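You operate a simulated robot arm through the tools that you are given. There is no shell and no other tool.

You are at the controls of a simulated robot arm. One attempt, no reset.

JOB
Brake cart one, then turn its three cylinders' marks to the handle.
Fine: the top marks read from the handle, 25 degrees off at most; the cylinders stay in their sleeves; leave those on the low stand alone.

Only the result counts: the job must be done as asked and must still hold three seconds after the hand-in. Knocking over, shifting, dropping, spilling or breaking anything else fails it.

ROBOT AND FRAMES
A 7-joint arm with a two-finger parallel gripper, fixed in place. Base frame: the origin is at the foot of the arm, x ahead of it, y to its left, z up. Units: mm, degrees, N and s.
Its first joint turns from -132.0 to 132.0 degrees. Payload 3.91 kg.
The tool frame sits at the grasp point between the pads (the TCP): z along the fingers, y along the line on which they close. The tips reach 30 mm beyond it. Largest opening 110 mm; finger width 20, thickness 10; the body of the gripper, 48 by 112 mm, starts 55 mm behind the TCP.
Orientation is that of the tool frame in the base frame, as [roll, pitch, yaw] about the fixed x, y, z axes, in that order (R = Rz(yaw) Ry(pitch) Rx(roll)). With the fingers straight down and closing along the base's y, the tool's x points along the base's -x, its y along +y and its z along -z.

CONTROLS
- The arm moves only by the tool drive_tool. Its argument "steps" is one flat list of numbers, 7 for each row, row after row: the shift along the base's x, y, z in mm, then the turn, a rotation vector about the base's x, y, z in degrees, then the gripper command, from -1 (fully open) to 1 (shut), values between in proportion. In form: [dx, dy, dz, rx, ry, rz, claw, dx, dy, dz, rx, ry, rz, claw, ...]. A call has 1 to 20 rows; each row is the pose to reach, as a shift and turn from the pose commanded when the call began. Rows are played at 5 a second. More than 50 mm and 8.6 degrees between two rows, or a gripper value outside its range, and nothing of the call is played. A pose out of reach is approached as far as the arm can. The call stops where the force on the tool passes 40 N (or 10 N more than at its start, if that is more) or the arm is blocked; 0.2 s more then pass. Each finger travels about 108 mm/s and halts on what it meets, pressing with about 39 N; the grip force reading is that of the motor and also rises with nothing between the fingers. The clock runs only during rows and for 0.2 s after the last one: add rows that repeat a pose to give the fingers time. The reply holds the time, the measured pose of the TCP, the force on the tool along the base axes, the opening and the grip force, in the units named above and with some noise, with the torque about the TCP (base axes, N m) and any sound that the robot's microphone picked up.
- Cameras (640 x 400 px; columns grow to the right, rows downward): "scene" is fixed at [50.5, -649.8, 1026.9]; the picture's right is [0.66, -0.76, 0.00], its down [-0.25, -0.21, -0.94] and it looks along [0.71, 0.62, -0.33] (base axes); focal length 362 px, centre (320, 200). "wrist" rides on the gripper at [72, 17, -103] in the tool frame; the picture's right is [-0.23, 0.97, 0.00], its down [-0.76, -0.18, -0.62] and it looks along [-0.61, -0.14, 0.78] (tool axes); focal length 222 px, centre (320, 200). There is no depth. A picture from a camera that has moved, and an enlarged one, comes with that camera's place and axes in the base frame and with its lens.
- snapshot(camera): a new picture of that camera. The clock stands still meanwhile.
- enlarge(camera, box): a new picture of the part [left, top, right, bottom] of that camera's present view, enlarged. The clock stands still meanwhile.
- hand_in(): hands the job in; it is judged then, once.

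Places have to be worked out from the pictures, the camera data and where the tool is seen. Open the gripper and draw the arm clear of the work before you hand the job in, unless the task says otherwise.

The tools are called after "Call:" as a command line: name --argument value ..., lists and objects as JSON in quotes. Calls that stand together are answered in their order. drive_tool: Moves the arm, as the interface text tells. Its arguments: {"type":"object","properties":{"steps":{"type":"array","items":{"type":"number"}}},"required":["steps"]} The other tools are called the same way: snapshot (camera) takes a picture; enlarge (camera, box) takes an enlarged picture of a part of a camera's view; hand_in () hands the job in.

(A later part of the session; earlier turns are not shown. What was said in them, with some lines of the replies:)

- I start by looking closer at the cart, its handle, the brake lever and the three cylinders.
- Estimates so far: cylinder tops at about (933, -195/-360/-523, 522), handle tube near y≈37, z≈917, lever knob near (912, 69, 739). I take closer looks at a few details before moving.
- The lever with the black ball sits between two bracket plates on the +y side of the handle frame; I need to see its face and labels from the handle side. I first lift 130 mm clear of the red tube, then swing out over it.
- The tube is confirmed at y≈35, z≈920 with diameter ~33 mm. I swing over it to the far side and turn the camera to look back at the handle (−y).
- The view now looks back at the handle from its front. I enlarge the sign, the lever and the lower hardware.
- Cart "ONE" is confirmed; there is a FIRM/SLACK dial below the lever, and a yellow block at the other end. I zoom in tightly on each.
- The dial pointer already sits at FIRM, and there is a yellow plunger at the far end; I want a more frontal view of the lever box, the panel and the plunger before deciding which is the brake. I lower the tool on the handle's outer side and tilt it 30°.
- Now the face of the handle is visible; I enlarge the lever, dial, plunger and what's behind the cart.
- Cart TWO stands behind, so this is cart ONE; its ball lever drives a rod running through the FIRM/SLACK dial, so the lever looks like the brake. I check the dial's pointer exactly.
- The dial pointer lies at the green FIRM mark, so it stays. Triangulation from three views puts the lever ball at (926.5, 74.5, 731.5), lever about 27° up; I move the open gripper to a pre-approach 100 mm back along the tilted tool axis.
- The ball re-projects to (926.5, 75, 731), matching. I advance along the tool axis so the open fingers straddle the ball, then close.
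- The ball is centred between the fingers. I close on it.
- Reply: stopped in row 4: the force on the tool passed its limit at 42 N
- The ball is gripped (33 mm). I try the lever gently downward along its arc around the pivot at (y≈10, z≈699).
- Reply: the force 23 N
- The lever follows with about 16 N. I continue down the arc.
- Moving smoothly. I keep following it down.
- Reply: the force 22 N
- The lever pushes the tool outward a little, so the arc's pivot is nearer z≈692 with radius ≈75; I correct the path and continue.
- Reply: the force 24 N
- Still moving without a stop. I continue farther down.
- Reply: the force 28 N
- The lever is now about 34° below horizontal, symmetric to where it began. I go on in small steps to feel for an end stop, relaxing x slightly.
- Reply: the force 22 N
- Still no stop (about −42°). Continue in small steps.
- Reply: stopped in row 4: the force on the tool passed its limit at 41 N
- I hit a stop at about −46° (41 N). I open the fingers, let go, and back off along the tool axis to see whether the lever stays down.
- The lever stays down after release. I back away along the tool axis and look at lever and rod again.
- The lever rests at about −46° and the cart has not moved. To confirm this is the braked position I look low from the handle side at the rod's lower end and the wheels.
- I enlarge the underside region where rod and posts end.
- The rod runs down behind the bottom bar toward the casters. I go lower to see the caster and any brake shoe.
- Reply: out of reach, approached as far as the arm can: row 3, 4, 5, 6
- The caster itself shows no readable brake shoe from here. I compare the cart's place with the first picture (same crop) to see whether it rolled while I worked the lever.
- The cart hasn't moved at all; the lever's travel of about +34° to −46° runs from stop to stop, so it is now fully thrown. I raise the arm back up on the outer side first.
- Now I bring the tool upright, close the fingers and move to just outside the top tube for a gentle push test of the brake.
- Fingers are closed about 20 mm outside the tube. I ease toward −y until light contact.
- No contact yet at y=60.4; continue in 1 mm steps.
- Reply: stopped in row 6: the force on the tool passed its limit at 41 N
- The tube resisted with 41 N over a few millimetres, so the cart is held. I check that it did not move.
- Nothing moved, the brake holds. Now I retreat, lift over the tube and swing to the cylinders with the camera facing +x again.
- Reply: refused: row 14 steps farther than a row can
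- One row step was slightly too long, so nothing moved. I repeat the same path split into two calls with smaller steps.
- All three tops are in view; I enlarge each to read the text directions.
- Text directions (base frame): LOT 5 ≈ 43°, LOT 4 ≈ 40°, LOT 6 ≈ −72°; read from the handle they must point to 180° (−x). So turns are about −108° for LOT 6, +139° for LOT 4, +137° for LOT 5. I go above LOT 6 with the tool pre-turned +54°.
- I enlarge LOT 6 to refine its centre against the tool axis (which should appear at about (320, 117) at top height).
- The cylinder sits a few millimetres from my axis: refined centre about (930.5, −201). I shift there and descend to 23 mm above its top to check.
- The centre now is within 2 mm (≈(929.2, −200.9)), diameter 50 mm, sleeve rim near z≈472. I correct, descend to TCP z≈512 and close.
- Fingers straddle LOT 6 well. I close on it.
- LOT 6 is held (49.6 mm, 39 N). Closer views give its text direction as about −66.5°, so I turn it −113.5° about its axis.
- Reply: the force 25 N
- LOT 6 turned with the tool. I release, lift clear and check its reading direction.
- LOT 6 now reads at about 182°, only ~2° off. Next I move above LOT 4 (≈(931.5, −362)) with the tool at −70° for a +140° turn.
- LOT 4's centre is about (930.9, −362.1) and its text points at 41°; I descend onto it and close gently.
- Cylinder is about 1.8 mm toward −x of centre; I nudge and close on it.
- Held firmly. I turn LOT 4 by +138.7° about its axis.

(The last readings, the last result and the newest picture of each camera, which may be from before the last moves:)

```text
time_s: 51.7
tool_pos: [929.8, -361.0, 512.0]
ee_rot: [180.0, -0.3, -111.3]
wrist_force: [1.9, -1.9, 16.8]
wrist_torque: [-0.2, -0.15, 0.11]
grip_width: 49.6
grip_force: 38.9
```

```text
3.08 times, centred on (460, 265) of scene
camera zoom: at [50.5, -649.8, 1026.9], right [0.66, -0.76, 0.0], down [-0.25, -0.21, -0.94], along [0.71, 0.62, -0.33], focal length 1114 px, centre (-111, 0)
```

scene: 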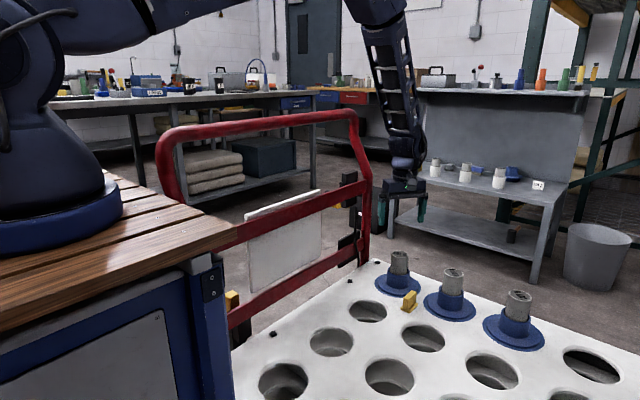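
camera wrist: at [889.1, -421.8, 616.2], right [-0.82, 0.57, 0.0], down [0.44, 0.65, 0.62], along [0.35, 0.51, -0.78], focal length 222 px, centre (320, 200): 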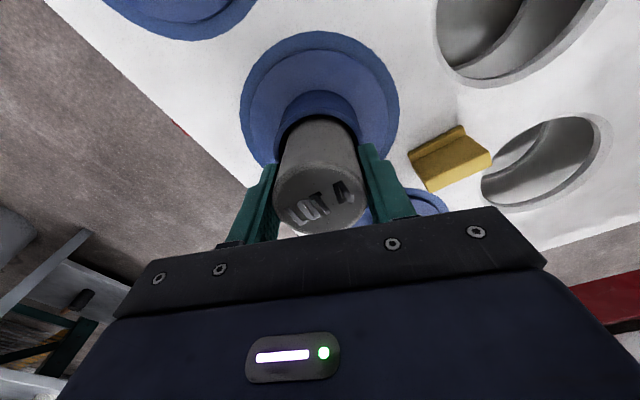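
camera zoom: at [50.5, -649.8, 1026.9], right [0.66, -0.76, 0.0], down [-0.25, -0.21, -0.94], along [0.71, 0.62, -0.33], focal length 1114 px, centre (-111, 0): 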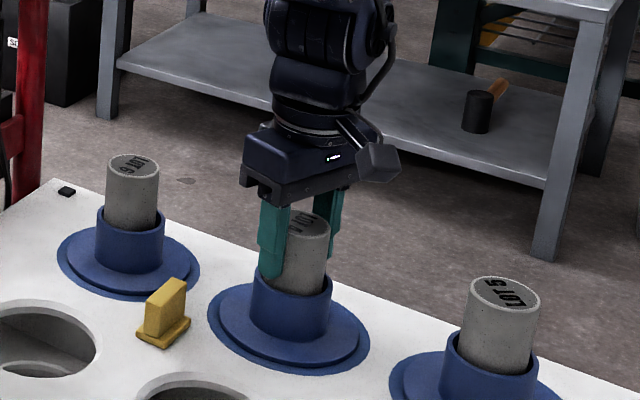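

LOT 4 turned. I release, lift and check.

Call:
drive_tool --steps '[0, 0, 0, 0, 0, 0, 0.2, 0, 0, 0, 0, 0, 0, -0.2, 0, 0, 0, 0, 0, 0, -0.6, 0, 0, 0, 0, 0, 0, -1, 0, 0, 0, 0, 0, 0, -1, 0, 0, 30, 0, 0, 0, -1, 0, 0, 65, 0, 0, 0, -1, 0, 0, 100, 0, 0, 0, -1, 0, 0, 135, 0, 0, 0, -1, 0, 0, 135, 0, 0, 0, -1]'

Call:
snapshot --camera "wrist"

Call:
enlarge --camera "wrist" --box '[260, 50, 380, 150]'

Call:
enlarge --camera "scene" --box '[340, 230, 560, 368]'

```text
time_s: 53.9
tool_pos: [929.5, -363.7, 647.6]
ee_rot: [179.9, -0.2, -111.4]
wrist_force: [0.4, -0.7, -0.9]
wrist_torque: [0.04, -0.03, -0.01]
grip_width: 110.2
grip_force: 0.0
```

```text
taken
camera wrist: at [888.8, -423.7, 752.2], right [-0.82, 0.57, 0.0], down [0.44, 0.65, 0.62], along [0.35, 0.51, -0.78], focal length 222 px, centre (320, 200)
```

wrist: 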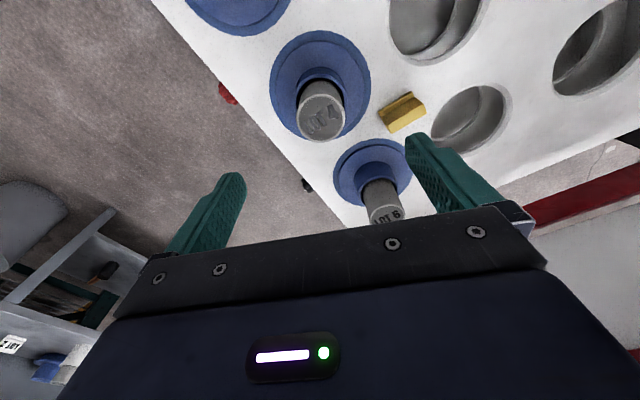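

```text
4.00 times, centred on (320, 100) of wrist
camera zoom: at [888.8, -423.7, 752.2], right [-0.82, 0.57, 0.0], down [0.44, 0.65, 0.62], along [0.35, 0.51, -0.78], focal length 888 px, centre (320, 600)
```

zoom: 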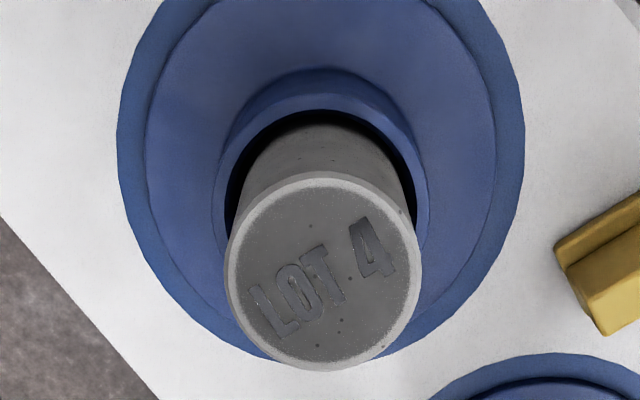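

```text
2.90 times, centred on (450, 299) of scene
camera zoom: at [50.5, -649.8, 1026.9], right [0.66, -0.76, 0.0], down [-0.25, -0.21, -0.94], along [0.71, 0.62, -0.33], focal length 1049 px, centre (-57, -87)
```

zoom: 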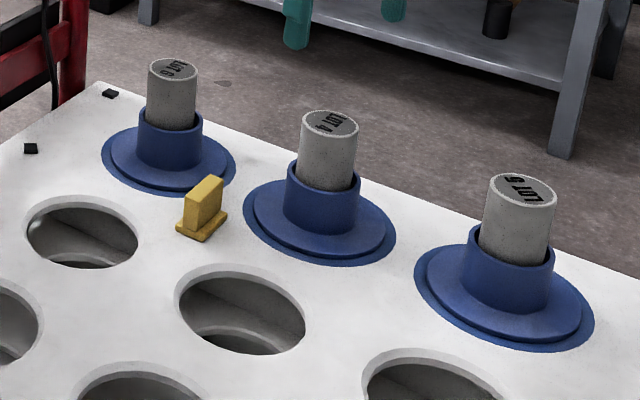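

LOT 4 reads at about 178°. Now to LOT 5 near (931.4, −524), turning the tool back to −69° on the way.

Call:
drive_tool --steps '[0.1, -9, 0, 0, 0, -8, -1, 0.2, -18, 0, 0, 0, -16, -1, 0.3, -27, 0, 0, 0, -24, -1, 0.4, -36, 0, 0, 0, -32, -1, 0.5, -45, 0, 0, 0, -40, -1, 0.6, -54, 0, 0, 0, -48, -1, 0.7, -63, 0, 0, 0, -56, -1, 0.8, -72, 0, 0, 0, -64, -1, 0.9, -81, 0, 0, 0, -72, -1, 1, -90, 0, 0, 0, -80, -1, 1.1, -100, 0, 0, 0, -88, -1, 1.2, -110, 0, 0, 0, -96, -1, 1.3, -120, 0, 0, 0, -104, -1, 1.4, -130, 0, 0, 0, -112, -1, 1.5, -140, 0, 0, 0, -120, -1, 1.6, -150, 0, 0, 0, -128, -1, 1.7, -161, 0, 0, 0, -136, -1, 1.7, -161, 0, 0, 0, -137, -1, 1.7, -161, 0, 0, 0, -137, -1]'

Call:
snapshot --camera "wrist"

Call:
enlarge --camera "wrist" --box '[260, 50, 380, 150]'

```text
time_s: 57.9
tool_pos: [932.6, -523.4, 646.1]
ee_rot: [-179.9, -0.3, 111.6]
wrist_force: [-0.3, -0.4, 0.4]
wrist_torque: [0.01, 0.02, 0.02]
grip_width: 110.0
grip_force: 0.0
```

```text
taken
camera wrist: at [923.0, -449.5, 751.6], right [0.99, 0.15, 0.0], down [0.12, -0.78, 0.62], along [0.09, -0.61, -0.79], focal length 222 px, centre (320, 200)
```

wrist: 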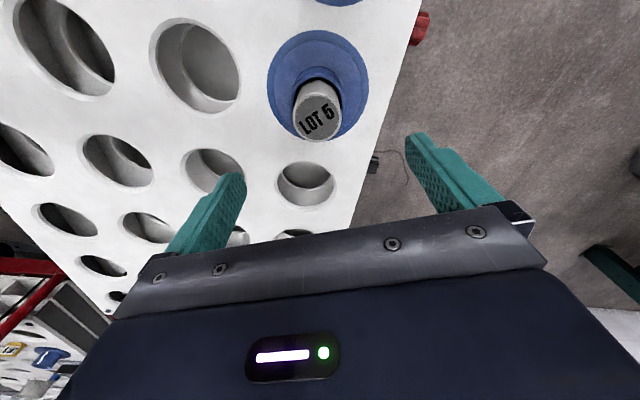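

```text
4.00 times, centred on (320, 100) of wrist
camera zoom: at [923.0, -449.5, 751.6], right [0.99, 0.15, 0.0], down [0.12, -0.78, 0.62], along [0.09, -0.61, -0.79], focal length 888 px, centre (320, 600)
```

zoom: 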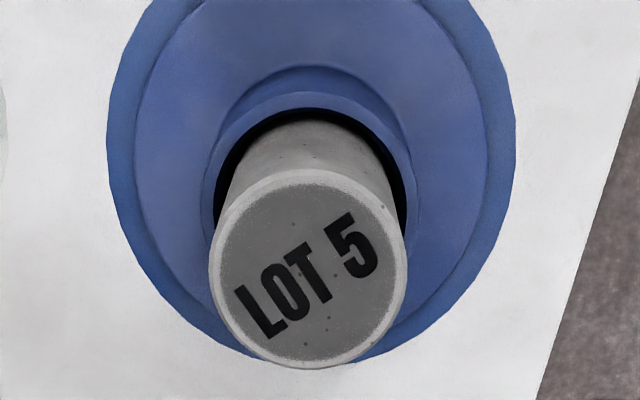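

Reachable. LOT 5's centre is about (929.5, −523.3), text at 42.5°, so +137.5° is needed. I descend with the correction.

Call:
drive_tool --steps '[-3, 0, -40, 0, 0, 0, -1, -3, 0, -80, 0, 0, 0, -1, -3, 0, -110, 0, 0, 0, -1, -3, 0, -133, 0, 0, 0, -1, -3, 0, -133, 0, 0, 0, -1]'

Call:
enlarge --camera "wrist" --box '[160, 80, 500, 240]'

Call:
enlarge --camera "scene" --box '[420, 220, 580, 360]'

```text
time_s: 59.1
tool_pos: [930.5, -521.4, 513.5]
ee_rot: [-180.0, -0.3, 111.6]
wrist_force: [-0.2, -0.2, -0.2]
wrist_torque: [-0.03, 0.02, 0.0]
grip_width: 110.1
grip_force: 0.1
```

```text
1.88 times, centred on (330, 160) of wrist
camera zoom: at [920.4, -447.5, 618.2], right [0.99, 0.15, 0.0], down [0.12, -0.78, 0.62], along [0.09, -0.61, -0.79], focal length 418 px, centre (301, 275)
```

zoom: 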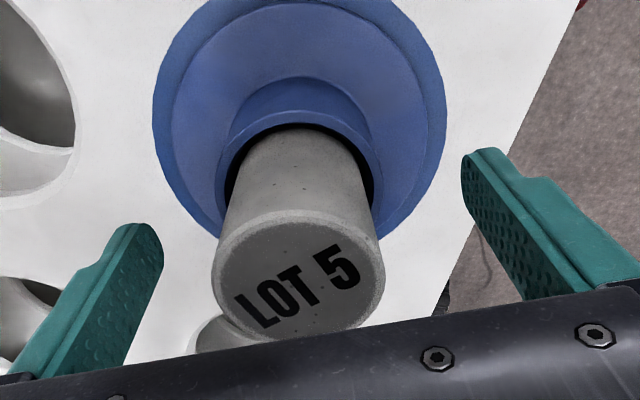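

```text
2.86 times, centred on (500, 290) of scene
camera zoom: at [50.5, -649.8, 1026.9], right [0.66, -0.76, 0.0], down [-0.25, -0.21, -0.94], along [0.71, 0.62, -0.33], focal length 1034 px, centre (-194, -57)
```

zoom: 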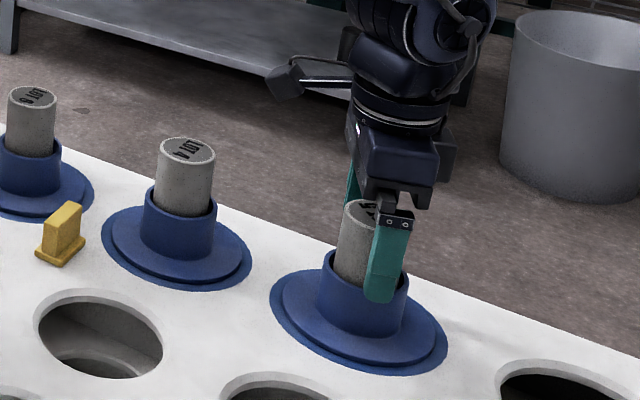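

Nearly centred; I nudge −1.5 mm in y and close.

Call:
drive_tool --steps '[0, -1.5, 0, 0, 0, 0, -0.6, 0, -1.5, 0, 0, 0, 0, -0.2, 0, -1.5, 0, 0, 0, 0, 0, 0, -1.5, 0, 0, 0, 0, 0.2, 0, -1.5, 0, 0, 0, 0, 0.4, 0, -1.5, 0, 0, 0, 0, 0.4]'

Call:
enlarge --camera "wrist" --box '[200, 100, 460, 240]'

```text
time_s: 60.5
tool_pos: [930.1, -523.2, 513.6]
ee_rot: [180.0, -0.3, 111.5]
wrist_force: [-1.1, -2.0, -0.7]
wrist_torque: [-0.11, 0.03, 0.0]
grip_width: 49.6
grip_force: 39.1
```

```text
2.46 times, centred on (330, 170) of wrist
camera zoom: at [920.1, -449.6, 618.4], right [0.99, 0.15, 0.0], down [0.12, -0.78, 0.62], along [0.09, -0.61, -0.78], focal length 547 px, centre (295, 274)
```

zoom: 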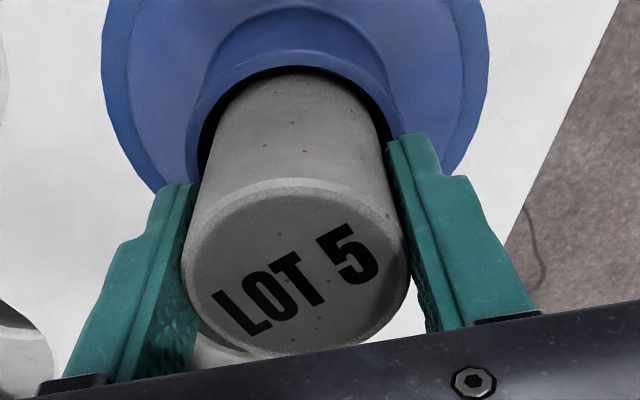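

LOT 5 is held. I turn it +137.5°.

Call:
drive_tool --steps '[0, 0, 0, 0, 0, 6, 0.4, 0, 0, 0, 0, 0, 14, 0.4, 0, 0, 0, 0, 0, 22, 0.4, 0, 0, 0, 0, 0, 30, 0.4, 0, 0, 0, 0, 0, 38, 0.4, 0, 0, 0, 0, 0, 46, 0.4, 0, 0, 0, 0, 0, 54, 0.4, 0, 0, 0, 0, 0, 62, 0.4, 0, 0, 0, 0, 0, 70, 0.4, 0, 0, 0, 0, 0, 78, 0.4, 0, 0, 0, 0, 0, 86, 0.4, 0, 0, 0, 0, 0, 94, 0.4, 0, 0, 0, 0, 0, 102, 0.4, 0, 0, 0, 0, 0, 110, 0.4, 0, 0, 0, 0, 0, 118, 0.4, 0, 0, 0, 0, 0, 126, 0.4, 0, 0, 0, 0, 0, 134, 0.4, 0, 0, 0, 0, 0, 137.5, 0.4, 0, 0, 0, 0, 0, 137.5, 0.4]'

Call:
snapshot --camera "wrist"

Call:
enlarge --camera "scene" --box '[420, 220, 580, 360]'

```text
time_s: 64.5
tool_pos: [929.2, -524.2, 513.9]
ee_rot: [179.9, -0.2, -110.8]
wrist_force: [-1.7, -1.1, 5.7]
wrist_torque: [-0.12, 0.04, 0.02]
grip_width: 49.4
grip_force: 39.3
```

```text
taken
camera wrist: at [888.5, -584.8, 618.4], right [-0.83, 0.56, 0.0], down [0.44, 0.65, 0.62], along [0.35, 0.51, -0.79], focal length 222 px, centre (320, 200)
```

wrist: 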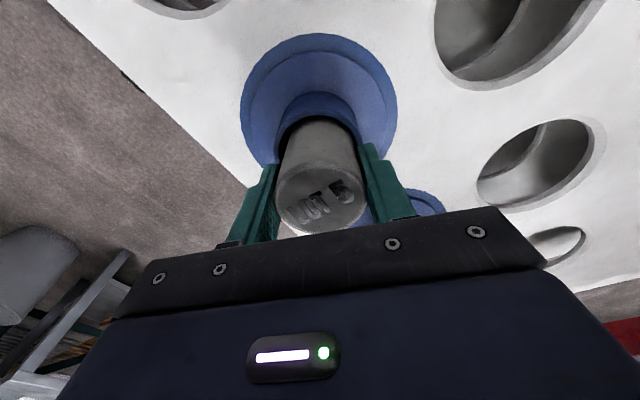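

```text
2.86 times, centred on (500, 290) of scene
camera zoom: at [50.5, -649.8, 1026.9], right [0.66, -0.76, 0.0], down [-0.25, -0.21, -0.94], along [0.71, 0.62, -0.33], focal length 1034 px, centre (-194, -57)
```

zoom: 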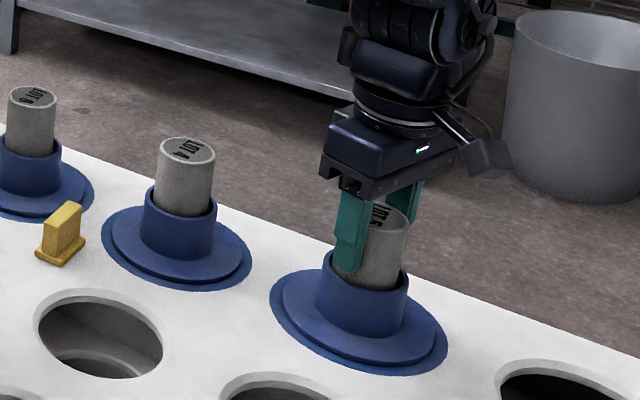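

I release LOT 5, lift clear and check all three.

Call:
drive_tool --steps '[0, 0, 0, 0, 0, 0, 0.2, 0, 0, 0, 0, 0, 0, -0.2, 0, 0, 0, 0, 0, 0, -0.6, 0, 0, 0, 0, 0, 0, -1, 0, 0, 0, 0, 0, 0, -1, 0, 0, 30, 0, 0, 0, -1, 0, 0, 65, 0, 0, 0, -1, 0, 0, 100, 0, 0, 0, -1, 0, 0, 135, 0, 0, 0, -1, 0, 0, 135, 0, 0, 0, -1]'

Call:
snapshot --camera "wrist"

Call:
enlarge --camera "wrist" --box '[260, 50, 380, 150]'

Call:
enlarge --camera "scene" --box '[340, 230, 560, 368]'

```text
time_s: 66.7
tool_pos: [928.8, -523.1, 648.2]
ee_rot: [179.9, -0.3, -110.9]
wrist_force: [0.0, -0.9, -0.3]
wrist_torque: [0.0, 0.02, -0.02]
grip_width: 109.9
grip_force: 0.1
```

```text
taken
camera wrist: at [888.3, -583.9, 753.7], right [-0.83, 0.56, 0.0], down [0.44, 0.65, 0.62], along [0.35, 0.51, -0.79], focal length 222 px, centre (320, 200)
```

wrist: 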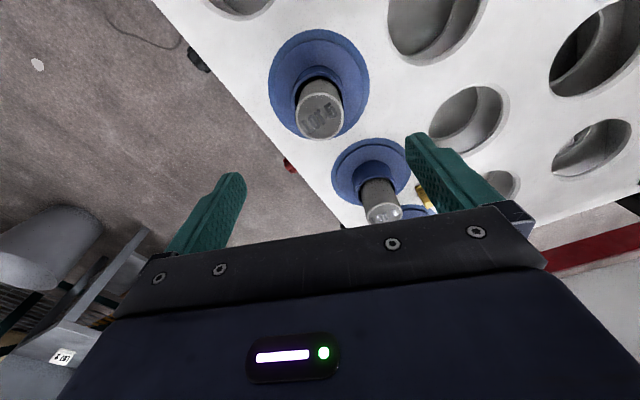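

```text
4.00 times, centred on (320, 100) of wrist
camera zoom: at [888.3, -583.9, 753.7], right [-0.83, 0.56, 0.0], down [0.44, 0.65, 0.62], along [0.35, 0.51, -0.79], focal length 888 px, centre (320, 600)
```

zoom: 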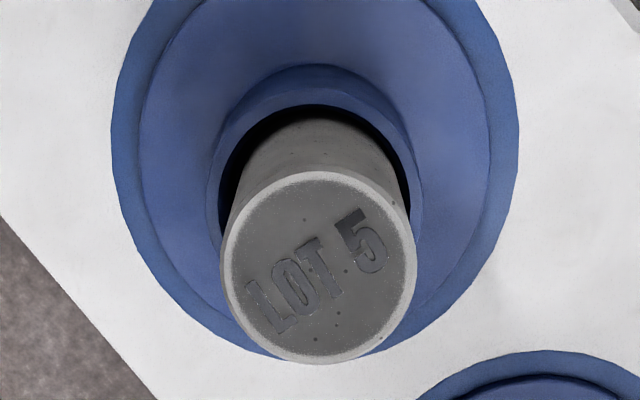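

```text
2.90 times, centred on (450, 299) of scene
camera zoom: at [50.5, -649.8, 1026.9], right [0.66, -0.76, 0.0], down [-0.25, -0.21, -0.94], along [0.71, 0.62, -0.33], focal length 1049 px, centre (-57, -87)
```

zoom: 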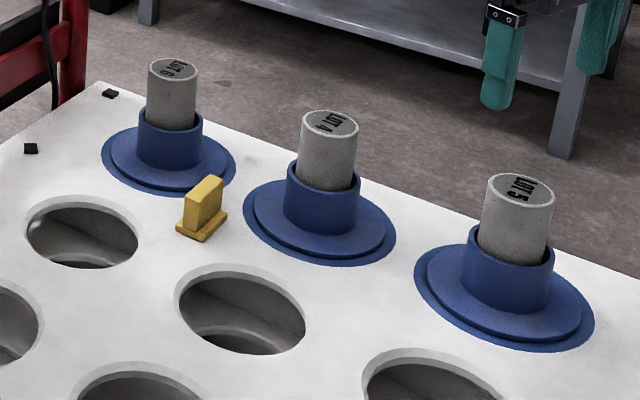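

All three now read toward −x (LOT 6 ≈182°, LOT 4 ≈178°, LOT 5 ≈179°), upright as seen from the handle. I lift away and move the arm back clear, with the camera toward the cart for a last check.

Call:
drive_tool --steps '[0, 0, 45, 0, 0, 0, -1, 0, 0, 90, 0, 0, 0, -1, -10, 10, 130, 0, 0, -8, -1, -40, 35, 165, 0, 0, -16, -1, -70, 65, 200, 0, 0, -24, -1, -100, 95, 230, 0, 0, -32, -1, -130, 130, 260, 0, 0, -40, -1, -155, 165, 290, 0, 0, -48, -1, -180, 200, 315, 0, 0, -56, -1, -200, 235, 340, 0, 0, -64, -1, -215, 275, 360, 0, 0, -69, -1, -225, 315, 375, 0, 0, -69, -1, -225, 345, 375, 0, 0, -69, -1, -225, 345, 375, 0, 0, -69, -1]'

Call:
snapshot --camera "wrist"

Call:
snapshot --camera "scene"

```text
refused: row 4 steps farther than a row can; nothing moved
```

```text
taken
camera wrist: at [888.3, -583.9, 753.7], right [-0.83, 0.56, 0.0], down [0.44, 0.65, 0.62], along [0.35, 0.51, -0.79], focal length 222 px, centre (320, 200)
```

wrist: 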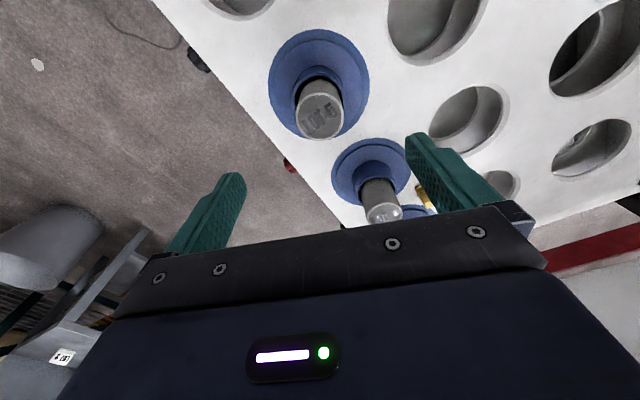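

```text
taken
```

scene: 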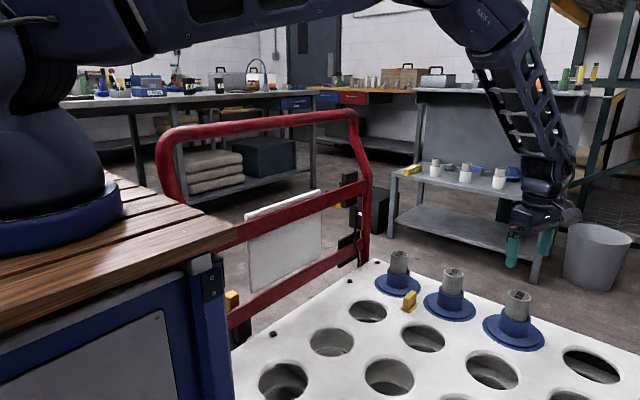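

A row was a little long; I repeat with smaller steps.

Call:
drive_tool --steps '[0, 0, 40, 0, 0, 0, -1, 0, 0, 80, 0, 0, 0, -1, -8, 8, 118, 0, 0, -6, -1, -28, 28, 150, 0, 0, -12, -1, -48, 52, 180, 0, 0, -18, -1, -70, 78, 208, 0, 0, -24, -1, -92, 104, 236, 0, 0, -30, -1, -114, 130, 264, 0, 0, -36, -1, -136, 158, 290, 0, 0, -42, -1, -156, 186, 315, 0, 0, -48, -1, -176, 216, 335, 0, 0, -54, -1, -192, 248, 350, 0, 0, -60, -1, -206, 280, 362, 0, 0, -66, -1, -216, 314, 370, 0, 0, -69, -1, -225, 345, 375, 0, 0, -69, -1, -225, 345, 375, 0, 0, -69, -1]'

Call:
snapshot --camera "wrist"

Call:
snapshot --camera "scene"

```text
time_s: 70.1
tool_pos: [699.8, -178.2, 1023.6]
ee_rot: [179.9, -0.3, -179.9]
wrist_force: [1.1, -0.2, 0.3]
wrist_torque: [0.01, -0.03, 0.02]
grip_width: 110.0
grip_force: 0.2
```

```text
taken
camera wrist: at [629.0, -160.8, 1128.3], right [0.23, 0.97, 0.0], down [0.77, -0.18, 0.62], along [0.6, -0.14, -0.79], focal length 222 px, centre (320, 200)
```

wrist: 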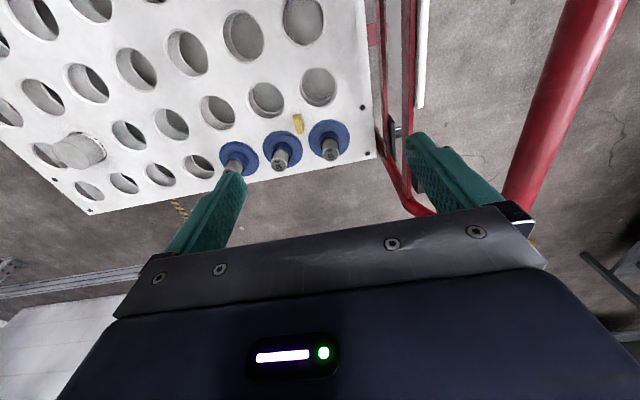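

```text
taken
```

scene: 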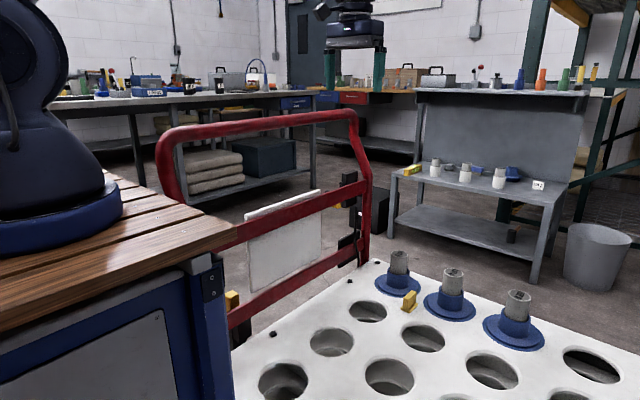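

Everything stands as before; I do a last enlarged check of the lever, the cylinders and the low stand before handing in.

Call:
enlarge --camera "scene" --box '[310, 155, 390, 255]'

Call:
enlarge --camera "wrist" --box '[210, 100, 370, 190]'

Call:
enlarge --camera "scene" --box '[380, 140, 580, 265]'

Call:
enlarge --camera "scene" --box '[215, 270, 275, 350]'

```text
4.00 times, centred on (350, 205) of scene
camera zoom: at [50.5, -649.8, 1026.9], right [0.66, -0.76, 0.0], down [-0.25, -0.21, -0.94], along [0.71, 0.62, -0.33], focal length 1448 px, centre (200, 180)
```

zoom: 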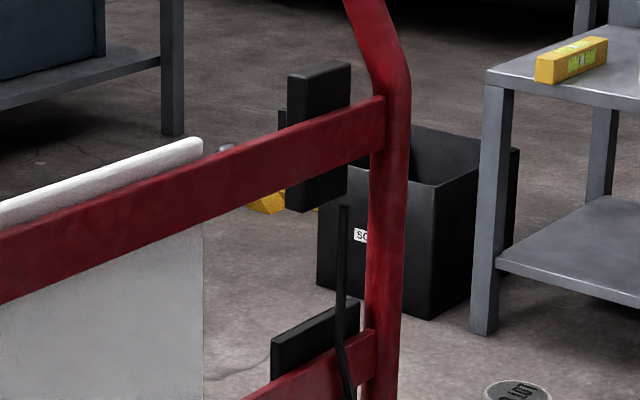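

```text
4.00 times, centred on (290, 145) of wrist
camera zoom: at [629.0, -160.8, 1128.3], right [0.23, 0.97, 0.0], down [0.77, -0.18, 0.62], along [0.6, -0.14, -0.79], focal length 888 px, centre (440, 420)
```

zoom: 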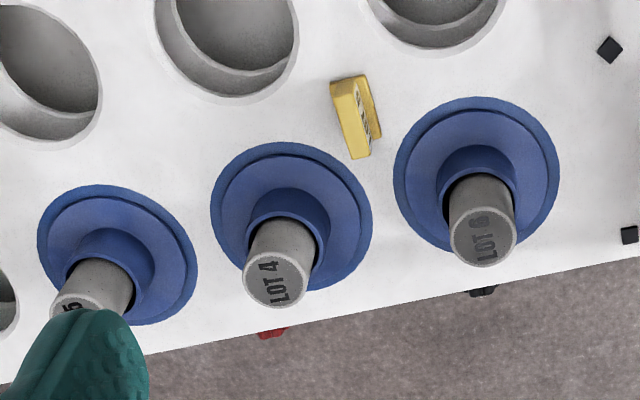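

```text
3.20 times, centred on (480, 202) of scene
camera zoom: at [50.5, -649.8, 1026.9], right [0.66, -0.76, 0.0], down [-0.25, -0.21, -0.94], along [0.71, 0.62, -0.33], focal length 1158 px, centre (-192, 192)
```

zoom: 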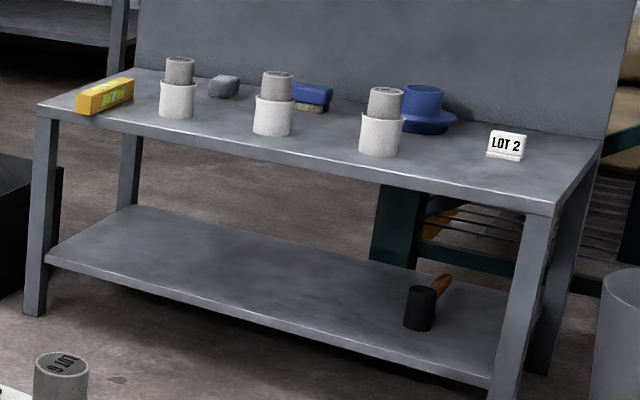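

```text
5.00 times, centred on (245, 310) of scene
camera zoom: at [50.5, -649.8, 1026.9], right [0.66, -0.76, 0.0], down [-0.25, -0.21, -0.94], along [0.71, 0.62, -0.33], focal length 1810 px, centre (695, -350)
```

zoom: 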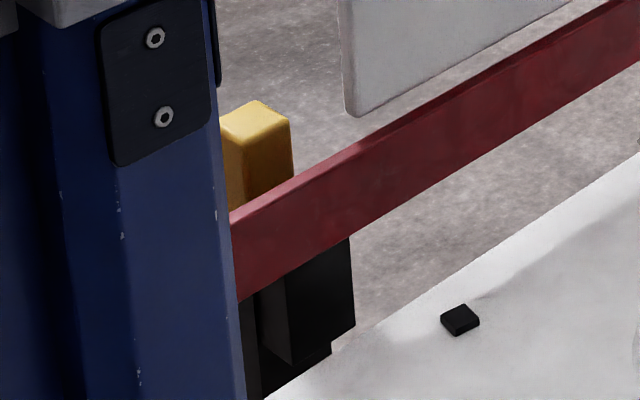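

The lever is still down with the dial on FIRM, the marks read from the handle, and the cart, tag and low stand are unchanged. The gripper is open and the arm is clear, so I hand the job in.

Call:
hand_in

```text
The job is handed in.
```

I've handed the job in: cart one is braked as far as I can tell, and its three cylinders read from the handle. The hand-in gave no verdict, so nothing here is confirmed by the judge yet.

- **Brake:** I pushed the ball lever on cart one's handle from its upper position down to the lower stop, and it stayed there. The FIRM/SLACK dial was already on FIRM, so I left it. No control on the cart is labelled as the brake. I took the lever to be it because its rod runs through that dial and down towards the casters. I pushed the handle from the outside until the 40 N limit stopped me, and the cart did not move. I did no such push before braking, so that test is good evidence but not proof.
- **Marks:** Measured from the wrist camera, each is well inside the 25 degree limit:

| Cylinder | Turned by | Off from handle |
|---|---|---|
| LOT 6 | −113.5° | about 2.5° |
| LOT 4 | +138.7° | about 2° |
| LOT 5 | +137.5° | about 1° |

- **Everything else:** The cylinders are still in their sleeves. The last pictures showed no change to the cart's position, the yellow tag or the low stand.

The gripper was open and the arm clear of the cart at hand-in.
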